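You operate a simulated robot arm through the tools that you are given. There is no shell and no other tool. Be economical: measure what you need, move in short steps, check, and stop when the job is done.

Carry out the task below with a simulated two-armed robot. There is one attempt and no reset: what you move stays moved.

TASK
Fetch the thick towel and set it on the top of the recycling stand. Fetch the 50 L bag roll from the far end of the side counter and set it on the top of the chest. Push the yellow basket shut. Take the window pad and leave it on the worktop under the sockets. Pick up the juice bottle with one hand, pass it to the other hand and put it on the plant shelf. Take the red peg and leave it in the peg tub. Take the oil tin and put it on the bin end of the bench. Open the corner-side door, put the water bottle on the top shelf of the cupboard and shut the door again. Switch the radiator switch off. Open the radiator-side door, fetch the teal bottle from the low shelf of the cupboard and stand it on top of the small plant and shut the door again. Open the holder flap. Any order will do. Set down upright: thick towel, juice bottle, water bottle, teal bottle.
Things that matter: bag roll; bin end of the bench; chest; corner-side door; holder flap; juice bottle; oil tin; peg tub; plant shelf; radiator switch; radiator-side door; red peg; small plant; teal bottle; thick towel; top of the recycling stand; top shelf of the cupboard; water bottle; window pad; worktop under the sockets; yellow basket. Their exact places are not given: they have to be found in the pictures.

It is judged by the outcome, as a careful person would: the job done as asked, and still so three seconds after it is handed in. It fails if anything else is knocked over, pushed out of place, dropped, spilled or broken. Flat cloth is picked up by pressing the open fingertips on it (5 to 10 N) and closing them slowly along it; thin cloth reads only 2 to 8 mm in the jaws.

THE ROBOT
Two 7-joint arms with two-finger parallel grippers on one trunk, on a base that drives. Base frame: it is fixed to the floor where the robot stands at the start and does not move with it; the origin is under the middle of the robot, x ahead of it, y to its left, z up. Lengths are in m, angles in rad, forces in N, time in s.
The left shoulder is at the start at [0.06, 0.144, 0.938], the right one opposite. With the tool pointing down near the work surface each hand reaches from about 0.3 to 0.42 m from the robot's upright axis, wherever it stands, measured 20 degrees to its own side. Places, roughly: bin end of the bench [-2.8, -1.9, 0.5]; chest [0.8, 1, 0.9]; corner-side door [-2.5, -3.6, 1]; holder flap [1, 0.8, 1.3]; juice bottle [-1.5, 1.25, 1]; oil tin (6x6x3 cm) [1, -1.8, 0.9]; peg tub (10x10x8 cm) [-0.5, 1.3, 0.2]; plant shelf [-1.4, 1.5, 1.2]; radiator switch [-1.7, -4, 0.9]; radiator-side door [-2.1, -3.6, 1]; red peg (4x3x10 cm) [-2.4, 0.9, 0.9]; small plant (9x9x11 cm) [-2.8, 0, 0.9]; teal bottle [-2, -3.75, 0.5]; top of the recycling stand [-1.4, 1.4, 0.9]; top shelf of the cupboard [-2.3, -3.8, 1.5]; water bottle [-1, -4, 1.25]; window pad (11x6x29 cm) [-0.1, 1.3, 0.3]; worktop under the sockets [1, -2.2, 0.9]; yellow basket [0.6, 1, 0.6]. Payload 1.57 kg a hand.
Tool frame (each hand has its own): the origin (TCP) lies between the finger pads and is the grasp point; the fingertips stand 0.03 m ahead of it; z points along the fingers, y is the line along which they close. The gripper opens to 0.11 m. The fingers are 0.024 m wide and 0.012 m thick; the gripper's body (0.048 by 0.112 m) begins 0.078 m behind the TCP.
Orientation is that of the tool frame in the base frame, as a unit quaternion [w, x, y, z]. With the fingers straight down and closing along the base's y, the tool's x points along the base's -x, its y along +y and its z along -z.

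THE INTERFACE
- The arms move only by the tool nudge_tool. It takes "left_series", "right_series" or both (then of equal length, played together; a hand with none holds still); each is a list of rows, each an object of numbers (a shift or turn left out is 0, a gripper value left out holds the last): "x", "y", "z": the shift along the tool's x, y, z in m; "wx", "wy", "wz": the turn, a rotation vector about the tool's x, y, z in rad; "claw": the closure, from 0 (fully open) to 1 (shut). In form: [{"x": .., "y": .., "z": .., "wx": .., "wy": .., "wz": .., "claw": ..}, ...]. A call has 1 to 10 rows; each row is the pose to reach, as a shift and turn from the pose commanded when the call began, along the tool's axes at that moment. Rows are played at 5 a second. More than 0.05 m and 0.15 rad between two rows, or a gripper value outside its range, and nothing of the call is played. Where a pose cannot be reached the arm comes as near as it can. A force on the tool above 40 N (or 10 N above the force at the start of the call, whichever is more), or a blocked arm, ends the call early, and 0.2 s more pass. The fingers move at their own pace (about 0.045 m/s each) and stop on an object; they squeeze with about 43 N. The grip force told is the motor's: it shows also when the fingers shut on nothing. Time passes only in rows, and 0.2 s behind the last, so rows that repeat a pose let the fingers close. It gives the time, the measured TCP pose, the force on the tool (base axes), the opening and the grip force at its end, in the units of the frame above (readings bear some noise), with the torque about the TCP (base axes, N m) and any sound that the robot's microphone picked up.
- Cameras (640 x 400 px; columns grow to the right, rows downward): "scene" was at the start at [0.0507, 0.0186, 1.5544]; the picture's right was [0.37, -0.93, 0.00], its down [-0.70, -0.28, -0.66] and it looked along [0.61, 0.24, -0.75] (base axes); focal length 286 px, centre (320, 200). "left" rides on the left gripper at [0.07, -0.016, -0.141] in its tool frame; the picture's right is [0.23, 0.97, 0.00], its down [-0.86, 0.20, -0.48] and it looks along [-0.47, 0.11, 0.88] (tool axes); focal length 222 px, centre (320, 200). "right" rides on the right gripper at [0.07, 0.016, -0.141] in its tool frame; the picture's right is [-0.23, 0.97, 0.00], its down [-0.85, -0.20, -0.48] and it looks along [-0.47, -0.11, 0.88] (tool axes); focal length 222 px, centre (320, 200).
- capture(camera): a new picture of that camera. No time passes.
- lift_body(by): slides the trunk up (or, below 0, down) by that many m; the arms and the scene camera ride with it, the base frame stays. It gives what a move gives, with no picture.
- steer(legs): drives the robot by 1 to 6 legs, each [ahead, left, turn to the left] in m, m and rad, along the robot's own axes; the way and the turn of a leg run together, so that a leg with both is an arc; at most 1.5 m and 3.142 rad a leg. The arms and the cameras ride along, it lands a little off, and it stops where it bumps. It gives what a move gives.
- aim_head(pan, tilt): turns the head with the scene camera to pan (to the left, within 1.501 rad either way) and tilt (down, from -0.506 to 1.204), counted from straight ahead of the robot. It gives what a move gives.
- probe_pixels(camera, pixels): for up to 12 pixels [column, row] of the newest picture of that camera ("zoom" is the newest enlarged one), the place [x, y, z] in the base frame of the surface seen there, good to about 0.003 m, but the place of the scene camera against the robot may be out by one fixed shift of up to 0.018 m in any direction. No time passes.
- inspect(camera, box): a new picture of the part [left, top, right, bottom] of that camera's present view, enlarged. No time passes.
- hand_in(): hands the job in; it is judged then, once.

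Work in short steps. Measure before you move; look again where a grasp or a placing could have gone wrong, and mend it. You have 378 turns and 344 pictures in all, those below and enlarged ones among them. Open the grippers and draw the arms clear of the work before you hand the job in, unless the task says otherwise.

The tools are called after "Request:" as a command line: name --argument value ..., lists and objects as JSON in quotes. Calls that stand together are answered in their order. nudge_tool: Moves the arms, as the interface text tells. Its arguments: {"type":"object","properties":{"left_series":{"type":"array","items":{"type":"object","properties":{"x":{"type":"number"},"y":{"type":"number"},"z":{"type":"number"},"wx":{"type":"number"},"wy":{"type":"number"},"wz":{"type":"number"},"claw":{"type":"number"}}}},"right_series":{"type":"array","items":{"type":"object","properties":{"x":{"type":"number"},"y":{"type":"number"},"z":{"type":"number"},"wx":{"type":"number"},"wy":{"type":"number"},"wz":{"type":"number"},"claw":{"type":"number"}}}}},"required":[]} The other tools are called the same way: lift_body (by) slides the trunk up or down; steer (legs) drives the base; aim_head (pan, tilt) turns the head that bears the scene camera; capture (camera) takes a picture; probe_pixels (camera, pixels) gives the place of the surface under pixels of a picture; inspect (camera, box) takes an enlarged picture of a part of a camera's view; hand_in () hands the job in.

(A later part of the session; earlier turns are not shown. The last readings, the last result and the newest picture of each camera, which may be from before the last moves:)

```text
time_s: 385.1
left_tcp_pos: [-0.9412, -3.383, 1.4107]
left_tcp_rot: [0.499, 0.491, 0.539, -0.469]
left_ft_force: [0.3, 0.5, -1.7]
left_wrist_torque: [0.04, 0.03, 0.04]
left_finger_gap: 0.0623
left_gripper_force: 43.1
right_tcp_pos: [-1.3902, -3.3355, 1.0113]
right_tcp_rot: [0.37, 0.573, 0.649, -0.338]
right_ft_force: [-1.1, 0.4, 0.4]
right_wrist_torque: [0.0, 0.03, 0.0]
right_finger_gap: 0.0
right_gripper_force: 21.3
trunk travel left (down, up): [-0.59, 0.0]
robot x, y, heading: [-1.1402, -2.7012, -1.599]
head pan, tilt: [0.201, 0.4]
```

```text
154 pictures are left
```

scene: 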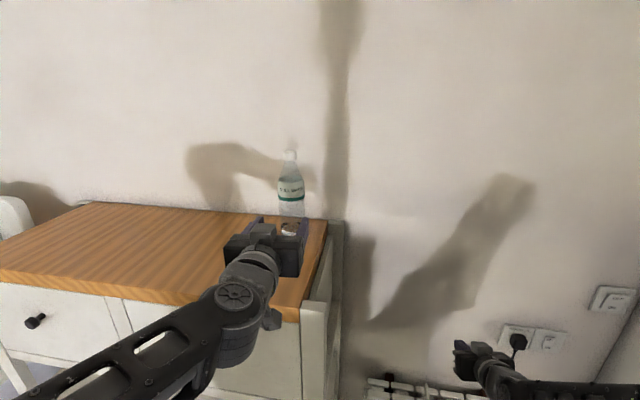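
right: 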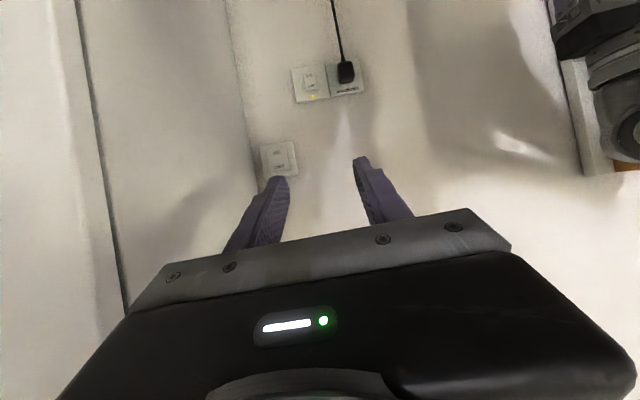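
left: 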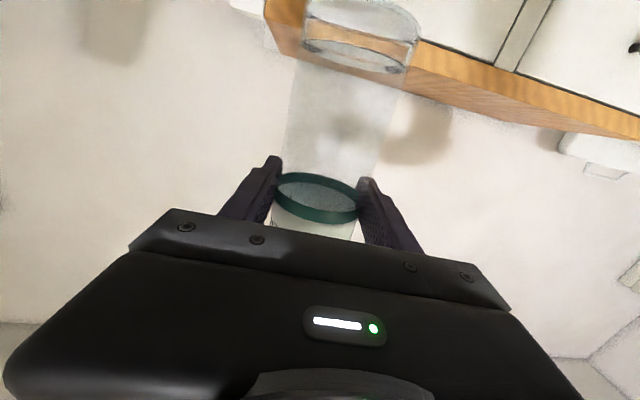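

Bottle held (62 mm). I move in front of the cupboard to examine the handles.

Request:
steer --legs '[[0, -0.93, 0.02]]'

Request:
aim_head --pan -0.3 --tilt 0.5

Request:
capture --camera "scene"

Request:
capture --camera "right"

```text
time_s: 389.9
left_tcp_pos: [-1.8483, -3.3641, 1.4091]
left_tcp_rot: [0.503, 0.486, 0.543, -0.464]
left_ft_force: [1.1, 0.4, -0.8]
left_wrist_torque: [0.0, -0.01, -0.02]
left_finger_gap: 0.0622
left_gripper_force: 42.8
right_tcp_pos: [-2.2968, -3.3241, 1.0114]
right_tcp_rot: [0.372, 0.568, 0.653, -0.336]
right_ft_force: [-0.1, 0.6, 0.6]
right_wrist_torque: [0.0, -0.03, 0.01]
right_finger_gap: 0.0003
right_gripper_force: 21.2
trunk travel left (down, up): [-0.59, 0.0]
robot x, y, heading: [-2.0611, -2.6838, -1.582]
head pan, tilt: [0.201, 0.4]
```

```text
time_s: 390.9
left_tcp_pos: [-1.8476, -3.3643, 1.4108]
left_tcp_rot: [0.503, 0.487, 0.543, -0.465]
left_ft_force: [-0.4, 0.0, -1.3]
left_wrist_torque: [0.07, -0.01, 0.01]
left_finger_gap: 0.062
left_gripper_force: 43.6
right_tcp_pos: [-2.2987, -3.3239, 1.0101]
right_tcp_rot: [0.372, 0.568, 0.653, -0.335]
right_ft_force: [-0.1, -0.3, 0.8]
right_wrist_torque: [-0.03, -0.01, -0.02]
right_finger_gap: 0.0002
right_gripper_force: 21.1
trunk travel left (down, up): [-0.59, 0.0]
robot x, y, heading: [-2.0579, -2.6817, -1.58]
head pan, tilt: [-0.3, 0.499]
```

```text
153 pictures are left
```

scene: 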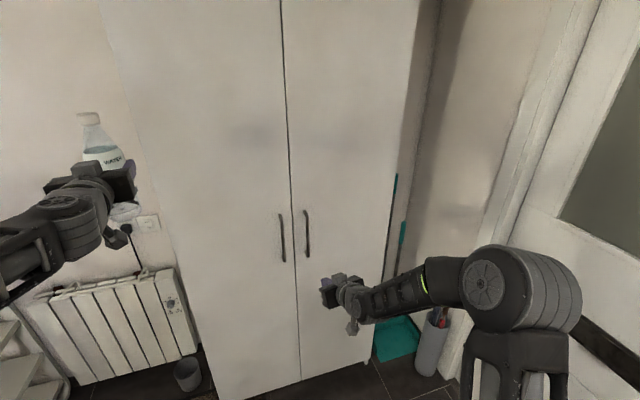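

```text
152 pictures are left
```

right: 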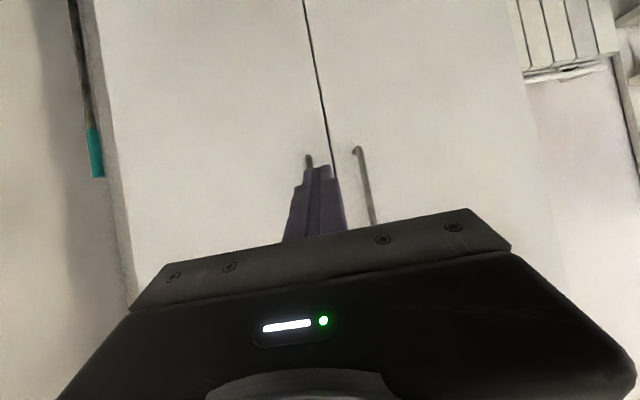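

I probe both handles, the seam, and the cupboard edges.

Request:
inspect --camera "scene" --box '[250, 190, 350, 280]'

Request:
probe_pixels --camera "scene" --pixels '[[306, 215], [308, 235], [308, 255], [281, 218], [283, 240], [284, 260], [291, 200], [388, 200], [180, 240], [360, 200], [300, 378], [398, 345]]'

```text
4.44 times, centred on (300, 235) of scene
```

zoom: 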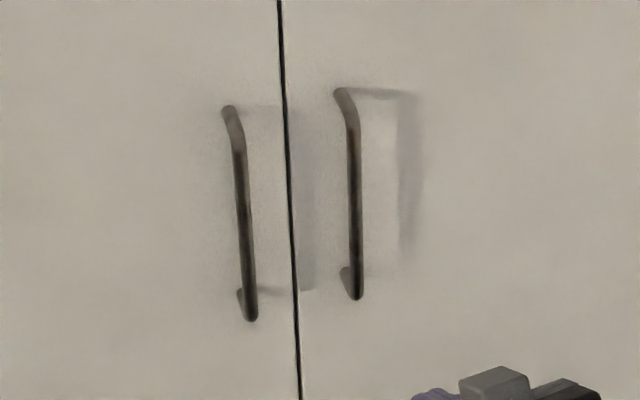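

```text
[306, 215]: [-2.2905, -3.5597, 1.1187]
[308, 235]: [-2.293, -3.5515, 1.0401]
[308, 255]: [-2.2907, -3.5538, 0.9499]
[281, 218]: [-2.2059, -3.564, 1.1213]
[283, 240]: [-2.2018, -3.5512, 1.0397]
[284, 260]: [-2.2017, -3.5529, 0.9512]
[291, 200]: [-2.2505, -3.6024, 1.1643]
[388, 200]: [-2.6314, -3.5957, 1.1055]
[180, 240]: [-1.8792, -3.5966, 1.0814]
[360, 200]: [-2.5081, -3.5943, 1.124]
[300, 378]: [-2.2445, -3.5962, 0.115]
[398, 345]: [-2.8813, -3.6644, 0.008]
```

I verify the handle with the right camera.

Request:
probe_pixels --camera "right" --pixels '[[309, 158], [357, 150], [365, 185], [330, 130], [372, 215]]'

```text
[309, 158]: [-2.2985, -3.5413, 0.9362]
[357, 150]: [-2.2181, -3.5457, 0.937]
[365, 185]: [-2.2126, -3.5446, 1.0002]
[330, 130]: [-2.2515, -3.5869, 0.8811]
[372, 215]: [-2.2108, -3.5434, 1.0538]
```

Corner-side handle at (−2.2985, −3.543). I open the fingers and advance to grip it at z≈1.02.

Request:
nudge_tool --right_series '[{"claw": 0.5, "x": -0.012, "y": -0.003, "z": 0.018}, {"x": -0.033, "y": -0.008, "z": 0.052}, {"x": -0.056, "y": -0.014, "z": 0.088}, {"x": -0.08, "y": -0.02, "z": 0.126}, {"x": -0.1, "y": -0.025, "z": 0.158}, {"x": -0.115, "y": -0.028, "z": 0.181}]'

Request:
capture --camera "right"

```text
time_s: 392.3
left_tcp_pos: [-1.8477, -3.3652, 1.409]
left_tcp_rot: [0.502, 0.487, 0.543, -0.465]
left_ft_force: [-0.1, 0.0, -1.4]
left_wrist_torque: [-0.01, -0.03, 0.01]
left_finger_gap: 0.062
left_gripper_force: 42.6
right_tcp_pos: [-2.298, -3.539, 1.022]
right_tcp_rot: [0.372, 0.568, 0.654, -0.335]
right_ft_force: [-0.5, 0.2, -0.5]
right_wrist_torque: [-0.02, 0.01, 0.01]
right_finger_gap: 0.0548
right_gripper_force: 0.1
trunk travel left (down, up): [-0.59, 0.0]
robot x, y, heading: [-2.0587, -2.6827, -1.582]
head pan, tilt: [-0.3, 0.499]
```

```text
150 pictures are left
```

right: 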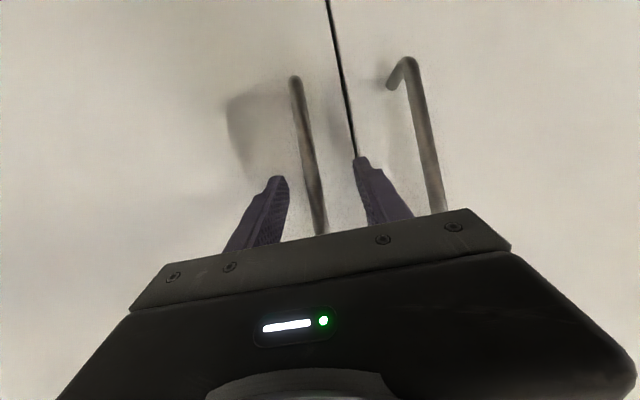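

The bar is between the fingers. I close and pull along the door's arc.

Request:
nudge_tool --right_series '[{"claw": 1}, {"claw": 1}, {"claw": 1}, {"x": 0.0142, "y": -0.0013, "z": -0.0246}, {"x": 0.028, "y": -0.0052, "z": -0.0486}, {"x": 0.0421, "y": -0.0111, "z": -0.0728}, {"x": 0.0554, "y": -0.0208, "z": -0.0957}, {"x": 0.0688, "y": -0.0314, "z": -0.1187}, {"x": 0.0812, "y": -0.0453, "z": -0.1398}, {"x": 0.0932, "y": -0.0609, "z": -0.1602}]'

Request:
capture --camera "scene"

```text
time_s: 394.5
left_tcp_pos: [-1.8457, -3.3604, 1.4116]
left_tcp_rot: [0.504, 0.486, 0.543, -0.465]
left_ft_force: [0.7, -0.3, -1.7]
left_wrist_torque: [0.0, -0.02, 0.02]
left_finger_gap: 0.0621
left_gripper_force: 43.2
right_tcp_pos: [-2.378, -3.3613, 1.0228]
right_tcp_rot: [0.372, 0.567, 0.655, -0.333]
right_ft_force: [10.0, 9.5, -0.4]
right_wrist_torque: [0.32, -0.79, 0.1]
right_finger_gap: 0.012
right_gripper_force: 28.6
trunk travel left (down, up): [-0.59, 0.0]
robot x, y, heading: [-2.0588, -2.6811, -1.576]
head pan, tilt: [-0.3, 0.499]
```

```text
149 pictures are left
```

scene: 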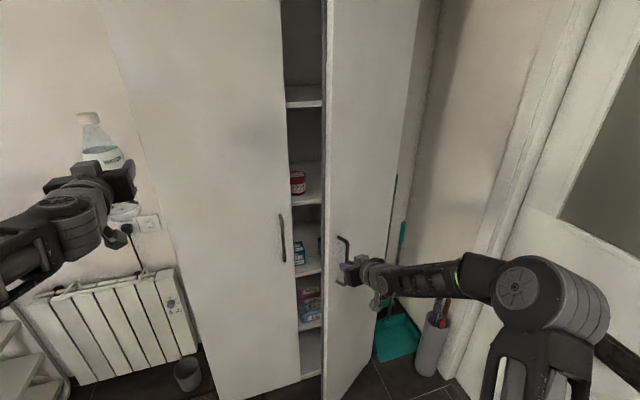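

Opened ~35°; I keep pulling along the arc to ~65°.

Request:
nudge_tool --right_series '[{"x": 0.0114, "y": -0.0172, "z": -0.0193}, {"x": 0.022, "y": -0.0367, "z": -0.0371}, {"x": 0.0317, "y": -0.058, "z": -0.0533}, {"x": 0.0404, "y": -0.0804, "z": -0.0679}, {"x": 0.0481, "y": -0.1046, "z": -0.0806}, {"x": 0.0549, "y": -0.13, "z": -0.0916}]'

Request:
capture --camera "scene"

```text
time_s: 395.1
left_tcp_pos: [-1.8461, -3.3621, 1.4112]
left_tcp_rot: [0.503, 0.486, 0.543, -0.465]
left_ft_force: [0.2, -1.0, -1.5]
left_wrist_torque: [0.0, -0.03, 0.03]
left_finger_gap: 0.0617
left_gripper_force: 43.1
right_tcp_pos: [-2.4084, -3.3311, 1.0231]
right_tcp_rot: [0.375, 0.565, 0.657, -0.33]
right_ft_force: [11.4, 10.1, 8.7]
right_wrist_torque: [-0.39, -0.97, 0.03]
right_finger_gap: 0.0119
right_gripper_force: 28.8
trunk travel left (down, up): [-0.59, 0.0]
robot x, y, heading: [-2.0582, -2.6792, -1.583]
head pan, tilt: [-0.3, 0.499]
stopped in row 2 (right hand): the force on the tool passed its limit (the readings are from after the stop); the commanded pose is now the measured one
```

```text
148 pictures are left
```

scene: 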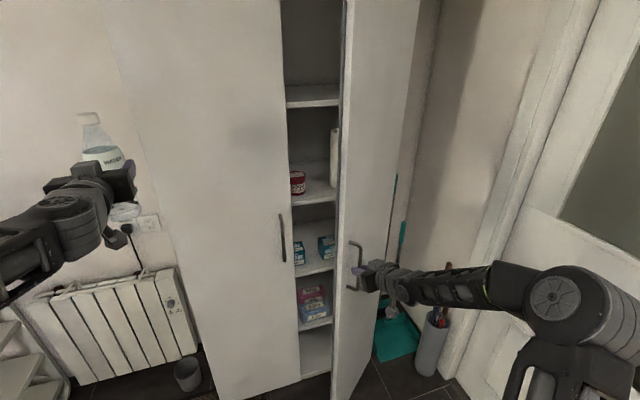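

Door at ~45°, fingers bind behind the bar. I release, back out, go around the door's edge and push from the inside.

Request:
nudge_tool --right_series '[{"claw": 0.5}, {"claw": 0.5}, {"claw": 0.5}, {"z": -0.04}, {"z": -0.08}, {"z": -0.12}, {"z": -0.13, "y": 0.045}, {"z": -0.13, "y": 0.09}, {"z": -0.13, "y": 0.135}, {"z": -0.13, "y": 0.18, "claw": 1}]'

Request:
capture --camera "scene"

Request:
capture --camera "right"

```text
time_s: 397.3
left_tcp_pos: [-1.8462, -3.362, 1.411]
left_tcp_rot: [0.503, 0.486, 0.543, -0.464]
left_ft_force: [-0.1, 0.7, -0.7]
left_wrist_torque: [0.02, -0.02, -0.03]
left_finger_gap: 0.0621
left_gripper_force: 43.1
right_tcp_pos: [-2.2471, -3.1944, 1.0838]
right_tcp_rot: [0.372, 0.566, 0.656, -0.332]
right_ft_force: [-1.2, -0.5, 0.1]
right_wrist_torque: [-0.01, -0.02, -0.06]
right_finger_gap: 0.021
right_gripper_force: 0.7
trunk travel left (down, up): [-0.59, 0.0]
robot x, y, heading: [-2.0559, -2.6781, -1.582]
head pan, tilt: [-0.3, 0.499]
```

```text
147 pictures are left
```

scene: 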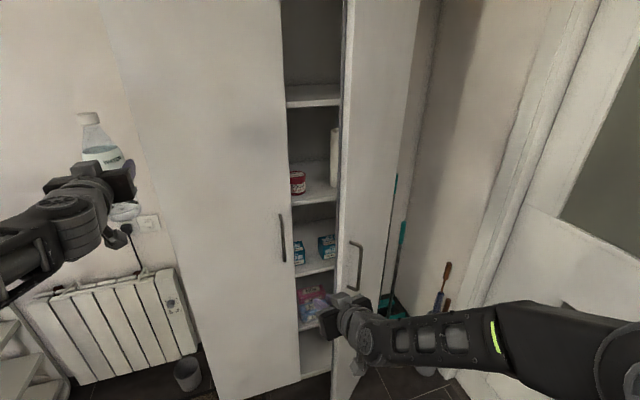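

```text
146 pictures are left
```

right: 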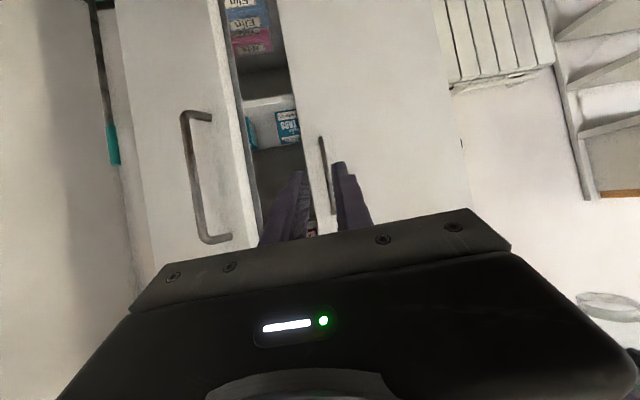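

I probe the door's free edge and opening.

Request:
probe_pixels --camera "right" --pixels '[[252, 180], [238, 90], [225, 110], [195, 180], [285, 100], [300, 160], [288, 125]]'

```text
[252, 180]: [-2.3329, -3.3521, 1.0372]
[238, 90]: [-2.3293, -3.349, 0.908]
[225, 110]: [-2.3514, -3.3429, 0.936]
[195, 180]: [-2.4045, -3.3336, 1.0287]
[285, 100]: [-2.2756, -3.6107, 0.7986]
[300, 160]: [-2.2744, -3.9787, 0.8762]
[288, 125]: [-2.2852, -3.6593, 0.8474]
```

I slip the closed fingers past the door's edge and push toward −x.

Request:
nudge_tool --right_series '[{"x": -0.02, "y": -0.005, "z": 0.035}, {"x": -0.045, "y": -0.02, "z": 0.08}, {"x": -0.07, "y": -0.035, "z": 0.125}, {"x": -0.096, "y": -0.056, "z": 0.165}, {"x": -0.093, "y": -0.09, "z": 0.162}, {"x": -0.09, "y": -0.125, "z": 0.158}, {"x": -0.08, "y": -0.16, "z": 0.14}, {"x": -0.06, "y": -0.195, "z": 0.11}]'

Request:
capture --camera "scene"

```text
refused: row 2 steps farther than a row can; nothing moved
```

```text
145 pictures are left
```

scene: 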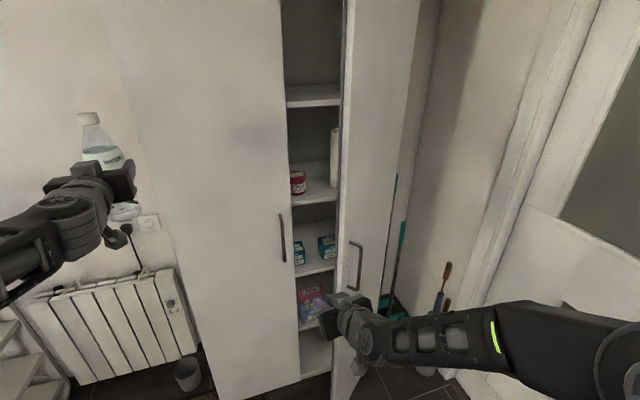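

Again with finer rows.

Request:
nudge_tool --right_series '[{"x": -0.019, "y": -0.005, "z": 0.034}, {"x": -0.039, "y": -0.015, "z": 0.07}, {"x": -0.06, "y": -0.025, "z": 0.107}, {"x": -0.08, "y": -0.04, "z": 0.143}, {"x": -0.093, "y": -0.056, "z": 0.165}, {"x": -0.091, "y": -0.09, "z": 0.162}, {"x": -0.087, "y": -0.125, "z": 0.155}, {"x": -0.078, "y": -0.16, "z": 0.14}, {"x": -0.065, "y": -0.195, "z": 0.118}]'

Request:
capture --camera "scene"

```text
time_s: 398.7
left_tcp_pos: [-1.8463, -3.3628, 1.41]
left_tcp_rot: [0.503, 0.487, 0.543, -0.464]
left_ft_force: [-1.3, -0.7, -1.8]
left_wrist_torque: [0.02, -0.01, 0.1]
left_finger_gap: 0.0621
left_gripper_force: 42.9
right_tcp_pos: [-2.2814, -3.3882, 1.0802]
right_tcp_rot: [0.379, 0.557, 0.666, -0.321]
right_ft_force: [12.5, 9.6, 6.9]
right_wrist_torque: [-0.25, 1.29, -1.24]
right_finger_gap: 0.0
right_gripper_force: 21.2
trunk travel left (down, up): [-0.59, 0.0]
robot x, y, heading: [-2.0601, -2.6817, -1.575]
head pan, tilt: [-0.3, 0.499]
stopped in row 6 (right hand): the force on the tool passed its limit (the readings are from after the stop); the commanded pose is now the measured one
```

```text
144 pictures are left
```

scene: 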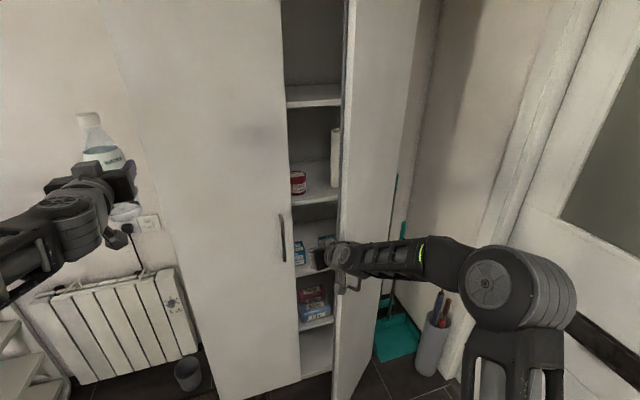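

The gripper body jammed on the door's outer face. I back out, and yaw the hand 45° to the right so only the fingers reach inside.

Request:
nudge_tool --right_series '[{"x": 0.019, "y": 0.015, "z": -0.033}, {"x": 0.038, "y": 0.03, "z": -0.067}, {"x": 0.057, "y": 0.045, "z": -0.1}, {"x": 0.07, "y": 0.06, "z": -0.125}]'

Request:
nudge_tool --right_series '[{"wx": 0.125, "wz": 0.072}, {"wx": 0.25, "wz": 0.144}, {"wx": 0.375, "wz": 0.216}, {"wx": 0.5, "wz": 0.288}, {"wx": 0.6, "wz": 0.345}, {"wx": 0.675, "wz": 0.388}]'

Request:
capture --camera "right"

Request:
capture --camera "scene"

```text
time_s: 399.7
left_tcp_pos: [-1.8466, -3.3625, 1.4106]
left_tcp_rot: [0.503, 0.487, 0.543, -0.465]
left_ft_force: [-0.3, 0.2, -1.5]
left_wrist_torque: [0.0, 0.01, -0.02]
left_finger_gap: 0.0621
left_gripper_force: 43.0
right_tcp_pos: [-2.2514, -3.2374, 1.0832]
right_tcp_rot: [0.375, 0.561, 0.664, -0.322]
right_ft_force: [-0.4, 0.3, -0.1]
right_wrist_torque: [0.02, -0.01, 0.0]
right_finger_gap: 0.0001
right_gripper_force: 21.3
trunk travel left (down, up): [-0.59, 0.0]
robot x, y, heading: [-2.0565, -2.6799, -1.582]
head pan, tilt: [-0.3, 0.499]
```

```text
time_s: 401.1
left_tcp_pos: [-1.8462, -3.3623, 1.4104]
left_tcp_rot: [0.503, 0.486, 0.543, -0.464]
left_ft_force: [1.0, 0.3, -1.4]
left_wrist_torque: [0.01, 0.01, 0.01]
left_finger_gap: 0.0618
left_gripper_force: 42.7
right_tcp_pos: [-2.2508, -3.2389, 1.082]
right_tcp_rot: [0.223, 0.768, 0.404, -0.444]
right_ft_force: [-0.1, 0.0, -0.2]
right_wrist_torque: [0.02, -0.02, -0.03]
right_finger_gap: 0.0002
right_gripper_force: 21.3
trunk travel left (down, up): [-0.59, 0.0]
robot x, y, heading: [-2.0584, -2.681, -1.584]
head pan, tilt: [-0.3, 0.499]
```

```text
143 pictures are left
```

right: 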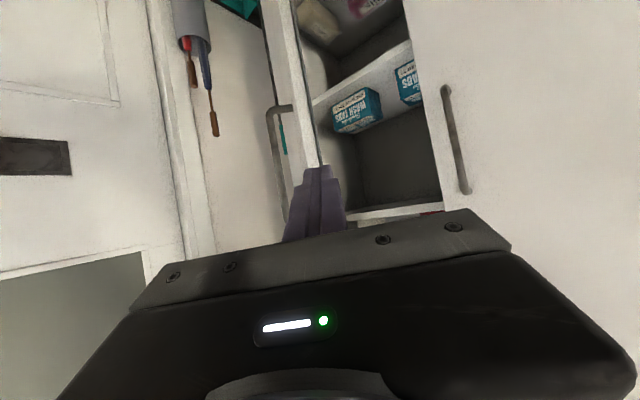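

```text
142 pictures are left
```

scene: 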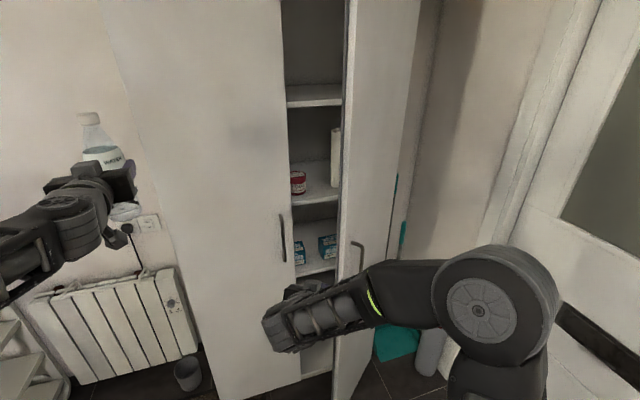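

Now the fingers point right-forward. I reach in past the edge and sweep the door open from inside.

Request:
nudge_tool --right_series '[{"x": -0.018, "y": 0.0226, "z": 0.0295}, {"x": -0.0355, "y": 0.0453, "z": 0.059}, {"x": -0.053, "y": 0.068, "z": 0.0885}, {"x": -0.071, "y": 0.0906, "z": 0.118}, {"x": -0.0811, "y": 0.0562, "z": 0.1362}, {"x": -0.0909, "y": 0.0203, "z": 0.154}, {"x": -0.085, "y": -0.0224, "z": 0.1453}, {"x": -0.0791, "y": -0.0665, "z": 0.1366}, {"x": -0.0789, "y": -0.1111, "z": 0.1376}, {"x": -0.0789, "y": -0.1566, "z": 0.1391}]'

Request:
capture --camera "scene"

```text
time_s: 403.3
left_tcp_pos: [-1.8473, -3.3623, 1.4112]
left_tcp_rot: [0.503, 0.487, 0.543, -0.464]
left_ft_force: [0.6, 0.1, -1.5]
left_wrist_torque: [0.02, 0.04, 0.0]
left_finger_gap: 0.0622
left_gripper_force: 43.0
right_tcp_pos: [-2.4751, -3.2787, 1.0843]
right_tcp_rot: [0.225, 0.768, 0.403, -0.445]
right_ft_force: [0.1, 0.5, 0.4]
right_wrist_torque: [-0.01, -0.03, 0.04]
right_finger_gap: 0.0
right_gripper_force: 21.8
trunk travel left (down, up): [-0.59, 0.0]
robot x, y, heading: [-2.0599, -2.678, -1.577]
head pan, tilt: [-0.3, 0.499]
```

```text
141 pictures are left
```

scene: 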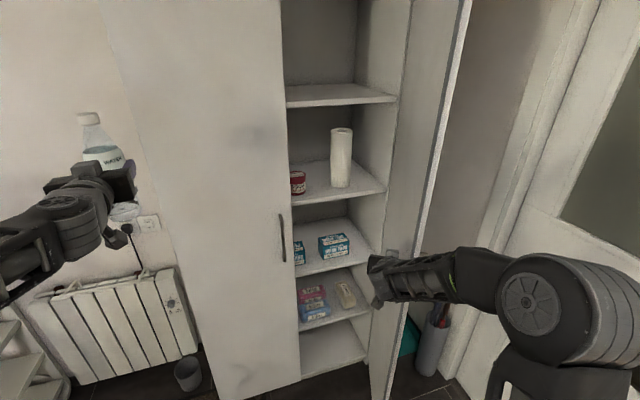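

The door is at ~75°. I push it further to about 95°.

Request:
nudge_tool --right_series '[{"x": -0.007, "y": -0.04, "z": 0.014}, {"x": -0.015, "y": -0.08, "z": 0.028}, {"x": -0.022, "y": -0.12, "z": 0.042}]'

Request:
aim_head --pan -0.3 --tilt 0.1

Request:
capture --camera "scene"

```text
time_s: 404.1
left_tcp_pos: [-1.8465, -3.3618, 1.4108]
left_tcp_rot: [0.502, 0.487, 0.543, -0.465]
left_ft_force: [-0.3, 0.9, -1.4]
left_wrist_torque: [0.0, 0.02, 0.02]
left_finger_gap: 0.0619
left_gripper_force: 43.3
right_tcp_pos: [-2.5975, -3.2482, 1.0813]
right_tcp_rot: [0.224, 0.768, 0.403, -0.445]
right_ft_force: [0.3, 0.2, 0.0]
right_wrist_torque: [0.0, 0.01, 0.02]
right_finger_gap: 0.0
right_gripper_force: 20.8
trunk travel left (down, up): [-0.59, 0.0]
robot x, y, heading: [-2.0594, -2.6811, -1.578]
head pan, tilt: [-0.3, 0.499]
```

```text
time_s: 404.9
left_tcp_pos: [-1.8467, -3.3626, 1.4098]
left_tcp_rot: [0.503, 0.487, 0.543, -0.465]
left_ft_force: [-0.3, 0.7, -2.0]
left_wrist_torque: [-0.02, 0.02, 0.06]
left_finger_gap: 0.0619
left_gripper_force: 42.0
right_tcp_pos: [-2.5963, -3.2496, 1.0802]
right_tcp_rot: [0.224, 0.768, 0.403, -0.445]
right_ft_force: [-0.6, -0.3, -0.6]
right_wrist_torque: [-0.02, 0.0, 0.01]
right_finger_gap: 0.0
right_gripper_force: 21.5
trunk travel left (down, up): [-0.59, 0.0]
robot x, y, heading: [-2.0575, -2.6765, -1.58]
head pan, tilt: [-0.3, 0.099]
```

```text
140 pictures are left
```

scene: 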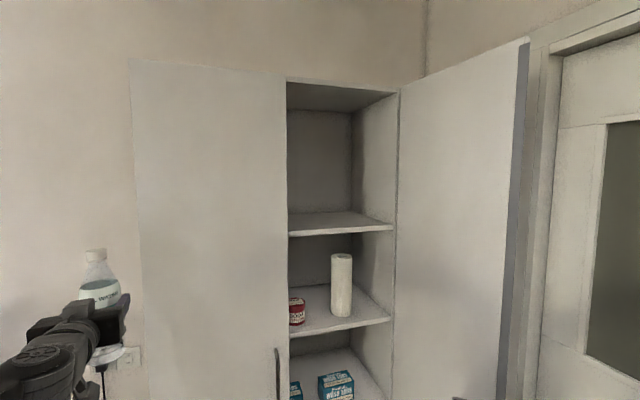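

The door is open past 90°. I probe the top shelf and interior.

Request:
probe_pixels --camera "scene" --pixels '[[335, 218], [335, 233], [300, 222], [375, 222], [340, 160], [288, 200], [398, 200], [342, 270], [340, 310], [510, 200], [335, 90], [340, 214]]'

```text
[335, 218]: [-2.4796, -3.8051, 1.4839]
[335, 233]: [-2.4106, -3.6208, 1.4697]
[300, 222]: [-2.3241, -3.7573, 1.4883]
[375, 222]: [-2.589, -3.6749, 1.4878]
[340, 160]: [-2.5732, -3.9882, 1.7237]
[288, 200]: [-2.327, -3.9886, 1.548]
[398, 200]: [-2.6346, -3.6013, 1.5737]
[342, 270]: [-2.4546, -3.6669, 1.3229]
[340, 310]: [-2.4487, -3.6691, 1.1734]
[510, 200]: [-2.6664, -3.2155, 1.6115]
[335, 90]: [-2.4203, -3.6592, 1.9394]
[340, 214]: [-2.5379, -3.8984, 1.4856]
```

Top shelf is at z≈1.475. I test in free space whether the left hand can reach TCP z≈1.6 close in front.

Request:
nudge_tool --left_series '[{"x": -0.025, "y": -0.024, "z": -0.024}, {"x": -0.045, "y": -0.048, "z": -0.048}, {"x": -0.065, "y": -0.072, "z": -0.072}, {"x": -0.085, "y": -0.096, "z": -0.096}, {"x": -0.105, "y": -0.12, "z": -0.12}, {"x": -0.12, "y": -0.144, "z": -0.144}, {"x": -0.135, "y": -0.168, "z": -0.168}, {"x": -0.15, "y": -0.192, "z": -0.192}, {"x": -0.165, "y": -0.216, "z": -0.216}, {"x": -0.177, "y": -0.241, "z": -0.242}]'

```text
time_s: 407.1
left_tcp_pos: [-2.1073, -3.1545, 1.6049]
left_tcp_rot: [0.503, 0.487, 0.543, -0.464]
left_ft_force: [0.8, -0.1, -1.7]
left_wrist_torque: [0.03, 0.04, 0.0]
left_finger_gap: 0.062
left_gripper_force: 43.2
right_tcp_pos: [-2.598, -3.2497, 1.0798]
right_tcp_rot: [0.224, 0.768, 0.402, -0.445]
right_ft_force: [-0.5, -0.1, -0.4]
right_wrist_torque: [0.01, -0.06, 0.02]
right_finger_gap: 0.0
right_gripper_force: 21.2
trunk travel left (down, up): [-0.59, 0.0]
robot x, y, heading: [-2.0581, -2.6794, -1.58]
head pan, tilt: [-0.3, 0.099]
```

Reach confirmed without limits. Before entering, I check the corner beyond the door for room to open it wider.

Request:
aim_head --pan -0.6 --tilt 0.75

Request:
capture --camera "scene"

```text
time_s: 408.2
left_tcp_pos: [-2.1069, -3.1558, 1.6058]
left_tcp_rot: [0.503, 0.486, 0.543, -0.464]
left_ft_force: [-1.1, -0.2, -1.9]
left_wrist_torque: [0.02, 0.0, 0.01]
left_finger_gap: 0.0617
left_gripper_force: 43.1
right_tcp_pos: [-2.5954, -3.249, 1.0815]
right_tcp_rot: [0.224, 0.768, 0.403, -0.445]
right_ft_force: [-0.5, -0.6, 0.0]
right_wrist_torque: [0.03, -0.04, 0.0]
right_finger_gap: 0.0001
right_gripper_force: 21.3
trunk travel left (down, up): [-0.59, 0.0]
robot x, y, heading: [-2.0627, -2.677, -1.582]
head pan, tilt: [-0.6, 0.75]
```

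```text
139 pictures are left
```

scene: 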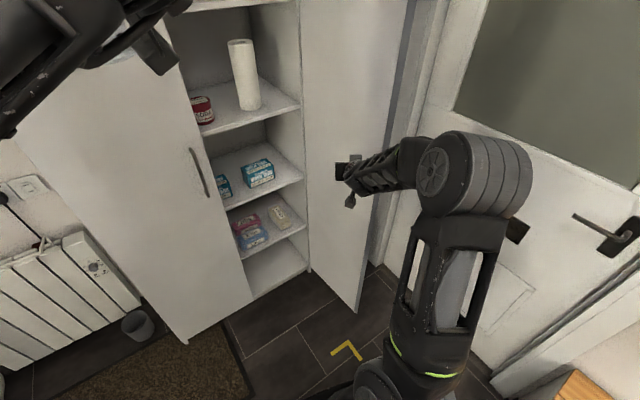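

Room beyond is adequate. I drive right 0.14 m so the hand swings the door to ~110°.

Request:
steer --legs '[[0, -0.14, 0]]'

Request:
capture --camera "scene"

```text
time_s: 409.4
left_tcp_pos: [-2.2191, -3.1561, 1.6032]
left_tcp_rot: [0.503, 0.487, 0.543, -0.464]
left_ft_force: [-0.3, -0.6, -1.9]
left_wrist_torque: [0.01, 0.03, 0.05]
left_finger_gap: 0.062
left_gripper_force: 43.1
right_tcp_pos: [-2.7035, -3.2499, 1.0805]
right_tcp_rot: [0.228, 0.767, 0.406, -0.441]
right_ft_force: [2.2, -0.8, -1.2]
right_wrist_torque: [0.02, -0.05, 0.03]
right_finger_gap: 0.0001
right_gripper_force: 20.9
trunk travel left (down, up): [-0.59, 0.0]
robot x, y, heading: [-2.1706, -2.6784, -1.579]
head pan, tilt: [-0.6, 0.75]
stopped in leg 1: the force on the tool passed its limit (the readings are from after the stop); the commanded pose is now the measured one
```

```text
138 pictures are left
```

scene: 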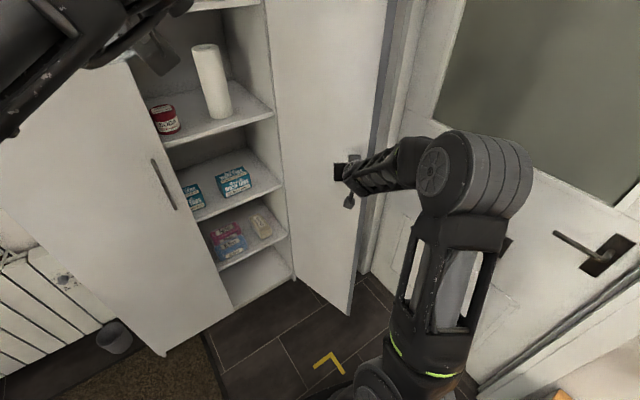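

The door stopped at ~105°, enough. I back the base off and fold the right hand in front of the body.

Request:
steer --legs '[[-0.1, 0.12, 0]]'

Request:
nudge_tool --right_series '[{"x": 0.018, "y": 0.025, "z": -0.031, "wx": -0.067, "wz": -0.039}, {"x": 0.036, "y": 0.05, "z": -0.062, "wx": -0.135, "wz": -0.078}, {"x": 0.053, "y": 0.075, "z": -0.093, "wx": -0.2, "wz": -0.116}, {"x": 0.071, "y": 0.1, "z": -0.124, "wx": -0.27, "wz": -0.155}, {"x": 0.089, "y": 0.125, "z": -0.155, "wx": -0.34, "wz": -0.194}, {"x": 0.107, "y": 0.15, "z": -0.187, "wx": -0.4, "wz": -0.233}, {"x": 0.125, "y": 0.175, "z": -0.218, "wx": -0.47, "wz": -0.272}, {"x": 0.142, "y": 0.2, "z": -0.249, "wx": -0.54, "wz": -0.31}, {"x": 0.16, "y": 0.225, "z": -0.28, "wx": -0.61, "wz": -0.35}, {"x": 0.178, "y": 0.2495, "z": -0.311, "wx": -0.675, "wz": -0.388}]'

Request:
aim_head --pan -0.5 --tilt 0.9

Request:
capture --camera "scene"

```text
time_s: 410.8
left_tcp_pos: [-2.0994, -3.0563, 1.6043]
left_tcp_rot: [0.503, 0.487, 0.543, -0.464]
left_ft_force: [0.7, 0.7, -1.1]
left_wrist_torque: [0.01, 0.03, -0.06]
left_finger_gap: 0.0618
left_gripper_force: 42.9
right_tcp_pos: [-2.5859, -3.1503, 1.0799]
right_tcp_rot: [0.226, 0.768, 0.406, -0.441]
right_ft_force: [0.7, 0.9, -0.2]
right_wrist_torque: [0.01, 0.03, 0.01]
right_finger_gap: 0.0
right_gripper_force: 21.6
trunk travel left (down, up): [-0.59, 0.0]
robot x, y, heading: [-2.0534, -2.5808, -1.578]
head pan, tilt: [-0.6, 0.75]
```

```text
time_s: 413.0
left_tcp_pos: [-2.1011, -3.0572, 1.6036]
left_tcp_rot: [0.503, 0.486, 0.544, -0.463]
left_ft_force: [0.2, -0.3, -2.3]
left_wrist_torque: [0.05, 0.05, -0.03]
left_finger_gap: 0.0622
left_gripper_force: 42.8
right_tcp_pos: [-2.1585, -3.0696, 1.1187]
right_tcp_rot: [0.378, 0.558, 0.666, -0.318]
right_ft_force: [0.4, -0.4, 0.8]
right_wrist_torque: [0.03, -0.03, -0.04]
right_finger_gap: 0.0002
right_gripper_force: 21.5
right hand out of reach, approached as far as the arm can: row 6, 7, 8, 9, 10
trunk travel left (down, up): [-0.59, 0.0]
robot x, y, heading: [-2.0553, -2.5786, -1.58]
head pan, tilt: [-0.6, 0.75]
```

```text
time_s: 413.7
left_tcp_pos: [-2.1014, -3.0574, 1.6038]
left_tcp_rot: [0.503, 0.487, 0.544, -0.463]
left_ft_force: [0.0, -0.3, -2.0]
left_wrist_torque: [0.03, 0.01, 0.02]
left_finger_gap: 0.0621
left_gripper_force: 42.6
right_tcp_pos: [-2.1588, -3.0694, 1.1188]
right_tcp_rot: [0.378, 0.56, 0.666, -0.318]
right_ft_force: [0.2, 0.0, 0.3]
right_wrist_torque: [0.01, 0.01, 0.0]
right_finger_gap: 0.0
right_gripper_force: 20.9
trunk travel left (down, up): [-0.59, 0.0]
robot x, y, heading: [-2.0507, -2.5809, -1.581]
head pan, tilt: [-0.499, 0.901]
```

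```text
137 pictures are left
```

scene: 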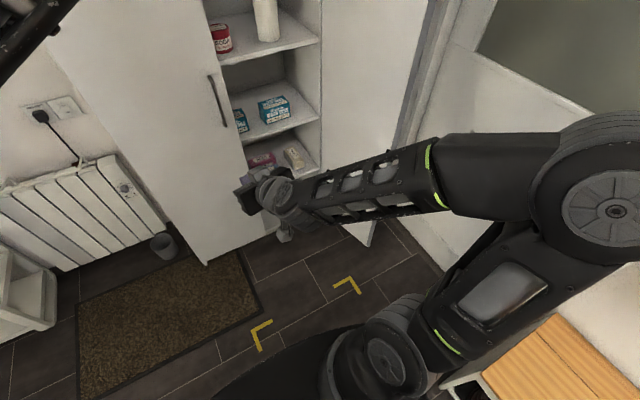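

I probe the elbow's place.

Request:
probe_pixels --camera "scene" --pixels '[[610, 210], [540, 210], [450, 170], [330, 185], [600, 130]]'

```text
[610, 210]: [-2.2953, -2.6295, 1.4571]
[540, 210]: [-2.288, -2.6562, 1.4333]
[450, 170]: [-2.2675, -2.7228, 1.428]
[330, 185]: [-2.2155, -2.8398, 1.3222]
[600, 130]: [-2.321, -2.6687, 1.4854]
```

The elbow is high (z≈1.45) and only 0.3 m right: fine. The right hand must not reach into the shelves, so I point it down and draw it closer.

Request:
nudge_tool --right_series '[{"wy": 0.13, "x": 0.02, "y": 0.003, "z": -0.01}, {"wy": 0.26, "x": 0.04, "y": 0.005, "z": -0.02}, {"wy": 0.39, "x": 0.06, "y": 0.008, "z": -0.03}, {"wy": 0.52, "x": 0.08, "y": 0.01, "z": -0.04}, {"wy": 0.65, "x": 0.1, "y": 0.013, "z": -0.05}, {"wy": 0.78, "x": 0.12, "y": 0.016, "z": -0.06}, {"wy": 0.91, "x": 0.14, "y": 0.018, "z": -0.07}, {"wy": 1.04, "x": 0.16, "y": 0.021, "z": -0.079}]'

Request:
capture --camera "scene"

```text
time_s: 415.5
left_tcp_pos: [-2.1011, -3.0579, 1.6029]
left_tcp_rot: [0.503, 0.487, 0.543, -0.463]
left_ft_force: [0.0, 0.1, -1.6]
left_wrist_torque: [0.05, 0.0, -0.01]
left_finger_gap: 0.0623
left_gripper_force: 43.1
right_tcp_pos: [-2.1649, -2.9192, 1.0205]
right_tcp_rot: [-0.004, 0.643, 0.766, 0.002]
right_ft_force: [-1.5, -0.4, -0.3]
right_wrist_torque: [0.02, 0.02, -0.02]
right_finger_gap: 0.0001
right_gripper_force: 20.9
trunk travel left (down, up): [-0.59, 0.0]
robot x, y, heading: [-2.0556, -2.5782, -1.584]
head pan, tilt: [-0.499, 0.901]
```

```text
136 pictures are left
```

scene: 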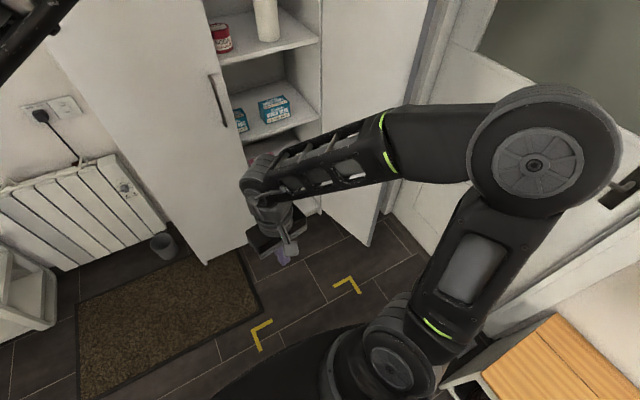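

I drive to just in front of the opening.

Request:
steer --legs '[[0.2, 0, 0], [0, -0.23, 0], [0.25, 0, 0]]'

Request:
capture --camera "left"

Request:
aim_head --pan -0.2 --tilt 0.2

Request:
capture --camera "scene"

```text
time_s: 419.8
left_tcp_pos: [-2.339, -3.4989, 1.6033]
left_tcp_rot: [0.502, 0.488, 0.543, -0.464]
left_ft_force: [0.3, -0.4, -1.3]
left_wrist_torque: [0.01, -0.01, -0.01]
left_finger_gap: 0.0621
left_gripper_force: 43.2
right_tcp_pos: [-2.4011, -3.3601, 1.0197]
right_tcp_rot: [-0.003, 0.643, 0.766, 0.002]
right_ft_force: [-0.5, 0.1, 0.8]
right_wrist_torque: [0.02, 0.04, 0.01]
right_finger_gap: 0.0003
right_gripper_force: 21.5
trunk travel left (down, up): [-0.59, 0.0]
robot x, y, heading: [-2.2922, -3.022, -1.578]
head pan, tilt: [-0.499, 0.901]
```

```text
135 pictures are left
```

left: 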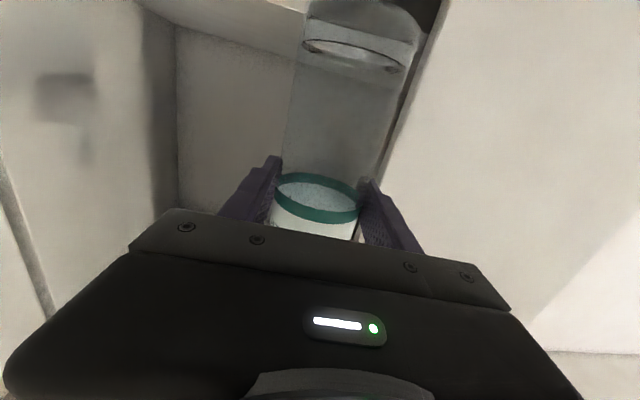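

```text
time_s: 420.9
left_tcp_pos: [-2.3384, -3.4974, 1.6039]
left_tcp_rot: [0.503, 0.487, 0.543, -0.463]
left_ft_force: [0.0, 0.2, -1.8]
left_wrist_torque: [0.01, -0.01, -0.01]
left_finger_gap: 0.0625
left_gripper_force: 42.9
right_tcp_pos: [-2.4, -3.3588, 1.0203]
right_tcp_rot: [-0.003, 0.643, 0.766, 0.001]
right_ft_force: [-0.9, 0.1, 0.3]
right_wrist_torque: [0.02, 0.0, -0.04]
right_finger_gap: 0.0
right_gripper_force: 21.5
trunk travel left (down, up): [-0.59, 0.0]
robot x, y, heading: [-2.2905, -3.0185, -1.579]
head pan, tilt: [-0.201, 0.201]
```

```text
134 pictures are left
```

scene: 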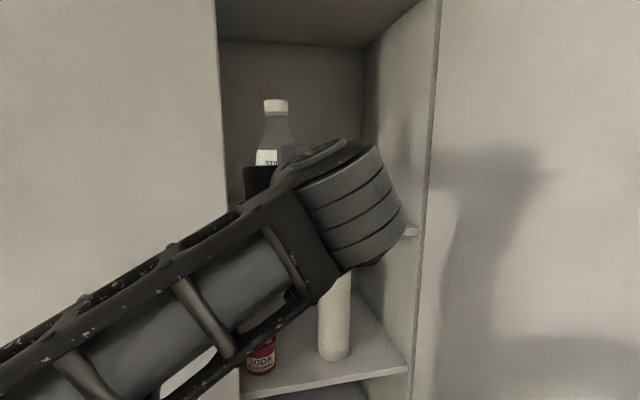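

I probe the shelf edge in the left view for its true height.

Request:
probe_pixels --camera "left" --pixels '[[240, 20], [270, 28], [200, 12], [230, 60], [180, 40], [150, 100], [430, 60], [410, 100]]'

Request:
inspect --camera "left" --box '[120, 0, 440, 200]'

```text
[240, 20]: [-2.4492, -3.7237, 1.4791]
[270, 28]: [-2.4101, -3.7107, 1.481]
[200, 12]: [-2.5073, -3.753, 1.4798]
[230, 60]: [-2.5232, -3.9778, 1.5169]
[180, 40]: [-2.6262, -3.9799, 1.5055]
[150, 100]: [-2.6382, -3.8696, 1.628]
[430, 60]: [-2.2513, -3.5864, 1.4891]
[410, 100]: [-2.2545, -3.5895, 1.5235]
```

```text
2.00 times, centred on (280, 100) of left
```

zoom: 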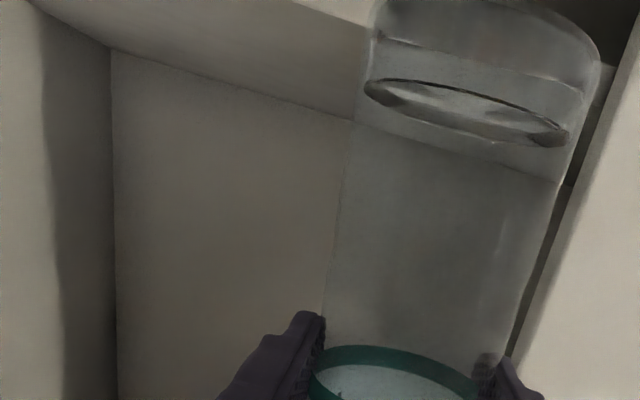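

Shelf is at z=1.480. I shift 5 cm right, raise 1 cm, and drive in.

Request:
nudge_tool --left_series '[{"x": -0.008}, {"x": -0.012}]'

Request:
steer --legs '[[0, -0.05, 0], [0.13, 0, 0]]'

Request:
nudge_tool --left_series '[{"z": 0.03}, {"z": 0.06}, {"z": 0.085}]'

Request:
capture --camera "scene"

Request:
capture --camera "left"

```text
time_s: 421.5
left_tcp_pos: [-2.3384, -3.4986, 1.6151]
left_tcp_rot: [0.503, 0.487, 0.543, -0.463]
left_ft_force: [0.0, 0.5, -1.0]
left_wrist_torque: [-0.02, -0.01, 0.0]
left_finger_gap: 0.0621
left_gripper_force: 43.5
right_tcp_pos: [-2.3999, -3.3589, 1.0191]
right_tcp_rot: [-0.001, 0.643, 0.766, 0.002]
right_ft_force: [-0.3, 0.0, 0.2]
right_wrist_torque: [-0.01, 0.01, 0.02]
right_finger_gap: 0.0
right_gripper_force: 21.1
trunk travel left (down, up): [-0.59, 0.0]
robot x, y, heading: [-2.2941, -3.0222, -1.581]
head pan, tilt: [-0.201, 0.201]
```

```text
time_s: 423.3
left_tcp_pos: [-2.3879, -3.6283, 1.615]
left_tcp_rot: [0.503, 0.487, 0.544, -0.462]
left_ft_force: [-0.5, -0.6, -1.7]
left_wrist_torque: [0.02, 0.02, 0.02]
left_finger_gap: 0.0621
left_gripper_force: 43.3
right_tcp_pos: [-2.4501, -3.4872, 1.0195]
right_tcp_rot: [-0.003, 0.642, 0.766, 0.001]
right_ft_force: [0.3, 0.4, -0.6]
right_wrist_torque: [0.04, -0.02, -0.01]
right_finger_gap: 0.0
right_gripper_force: 21.4
trunk travel left (down, up): [-0.59, 0.0]
robot x, y, heading: [-2.3418, -3.1446, -1.577]
head pan, tilt: [-0.201, 0.201]
```

```text
time_s: 424.1
left_tcp_pos: [-2.3796, -3.7132, 1.6094]
left_tcp_rot: [0.504, 0.486, 0.544, -0.462]
left_ft_force: [0.2, 0.0, -1.0]
left_wrist_torque: [0.03, -0.01, 0.01]
left_finger_gap: 0.0622
left_gripper_force: 43.2
right_tcp_pos: [-2.4514, -3.4882, 1.0195]
right_tcp_rot: [-0.003, 0.642, 0.766, 0.002]
right_ft_force: [0.1, 0.6, -0.3]
right_wrist_torque: [0.0, -0.03, 0.01]
right_finger_gap: 0.0
right_gripper_force: 21.5
trunk travel left (down, up): [-0.59, 0.0]
robot x, y, heading: [-2.3401, -3.1424, -1.575]
head pan, tilt: [-0.201, 0.201]
```

```text
132 pictures are left
```

scene: 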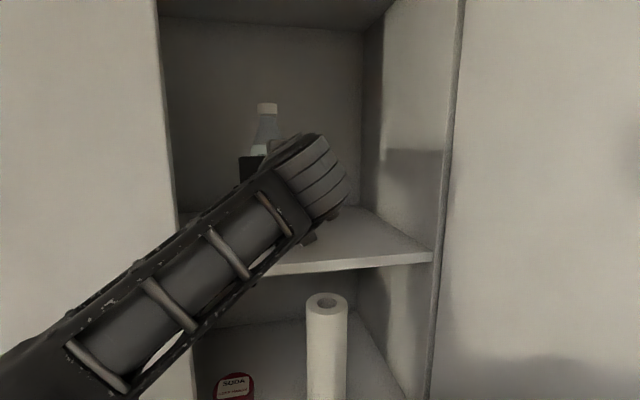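

```text
131 pictures are left
```

left: 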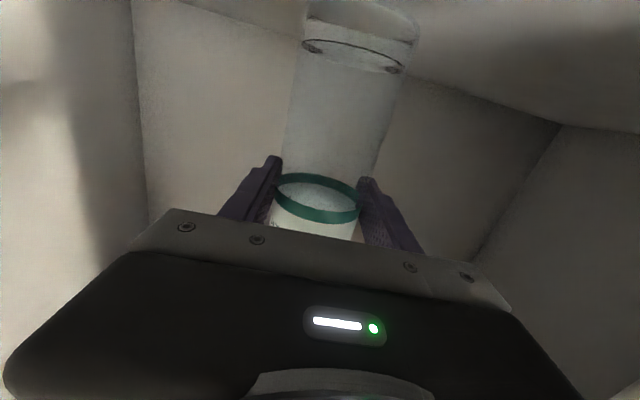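

The bottle is over the shelf. I lower in small steps to contact.

Request:
nudge_tool --left_series '[{"x": 0.006}, {"x": 0.012}, {"x": 0.017}, {"x": 0.021}]'

```text
time_s: 425.1
left_tcp_pos: [-2.3801, -3.7091, 1.5878]
left_tcp_rot: [0.504, 0.486, 0.544, -0.462]
left_ft_force: [0.0, -0.3, -2.6]
left_wrist_torque: [0.05, 0.02, -0.02]
left_finger_gap: 0.0619
left_gripper_force: 42.9
right_tcp_pos: [-2.4506, -3.4876, 1.0203]
right_tcp_rot: [-0.002, 0.643, 0.766, 0.002]
right_ft_force: [0.1, -0.5, -0.2]
right_wrist_torque: [-0.03, -0.01, -0.01]
right_finger_gap: 0.0
right_gripper_force: 20.9
trunk travel left (down, up): [-0.59, 0.0]
robot x, y, heading: [-2.3421, -3.1505, -1.58]
head pan, tilt: [-0.201, 0.201]
```

No contact yet; a bit lower.

Request:
nudge_tool --left_series '[{"x": 0.003}, {"x": 0.006}, {"x": 0.008}]'

```text
time_s: 425.9
left_tcp_pos: [-2.3801, -3.7071, 1.5849]
left_tcp_rot: [0.506, 0.484, 0.542, -0.465]
left_ft_force: [-3.5, -8.6, 26.0]
left_wrist_torque: [-0.67, -0.19, -0.12]
left_finger_gap: 0.062
left_gripper_force: 43.3
right_tcp_pos: [-2.4504, -3.488, 1.0224]
right_tcp_rot: [-0.002, 0.642, 0.766, 0.001]
right_ft_force: [0.7, 0.5, 0.7]
right_wrist_torque: [-0.03, 0.01, 0.01]
right_finger_gap: 0.0
right_gripper_force: 21.1
trunk travel left (down, up): [-0.59, 0.0]
robot x, y, heading: [-2.3365, -3.145, -1.575]
head pan, tilt: [-0.201, 0.201]
```

Contact. I relieve 4 mm, open and withdraw straight back.

Request:
nudge_tool --left_series '[{"x": -0.003}, {"x": -0.004}, {"x": -0.004, "claw": 0.2}, {"x": -0.004}, {"x": -0.004}, {"x": -0.004, "z": -0.04}, {"x": -0.004, "z": -0.08}, {"x": -0.004, "z": -0.12}]'

Request:
steer --legs '[[-0.2, 0, 0]]'

Request:
capture --camera "scene"

```text
time_s: 427.7
left_tcp_pos: [-2.3898, -3.585, 1.5947]
left_tcp_rot: [0.504, 0.485, 0.544, -0.462]
left_ft_force: [-0.1, 0.9, -1.3]
left_wrist_torque: [0.02, -0.01, 0.01]
left_finger_gap: 0.0881
left_gripper_force: 0.1
right_tcp_pos: [-2.4512, -3.4844, 1.0214]
right_tcp_rot: [-0.002, 0.642, 0.767, 0.001]
right_ft_force: [0.6, 0.7, 0.4]
right_wrist_torque: [-0.03, 0.03, -0.03]
right_finger_gap: 0.0
right_gripper_force: 21.0
trunk travel left (down, up): [-0.59, 0.0]
robot x, y, heading: [-2.3419, -3.1454, -1.574]
head pan, tilt: [-0.201, 0.201]
```

```text
time_s: 429.3
left_tcp_pos: [-2.3901, -3.3842, 1.5937]
left_tcp_rot: [0.504, 0.486, 0.543, -0.463]
left_ft_force: [-0.3, 0.2, 0.0]
left_wrist_torque: [0.03, 0.01, 0.01]
left_finger_gap: 0.088
left_gripper_force: 0.1
right_tcp_pos: [-2.4497, -3.283, 1.0201]
right_tcp_rot: [-0.002, 0.642, 0.767, 0.002]
right_ft_force: [-0.1, 0.4, 0.4]
right_wrist_torque: [-0.04, 0.03, -0.02]
right_finger_gap: 0.0
right_gripper_force: 21.3
trunk travel left (down, up): [-0.59, 0.0]
robot x, y, heading: [-2.3417, -2.9448, -1.576]
head pan, tilt: [-0.201, 0.201]
```

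```text
130 pictures are left
```

scene: 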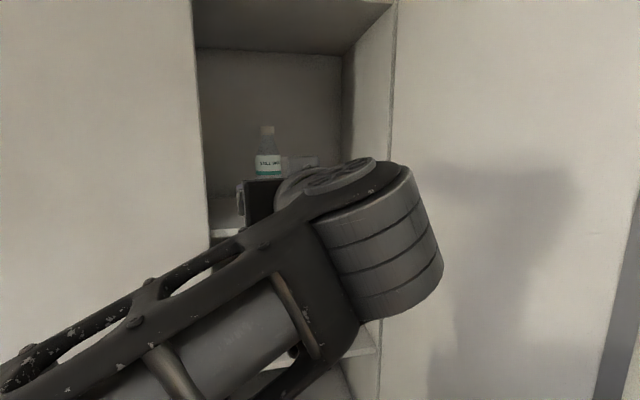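

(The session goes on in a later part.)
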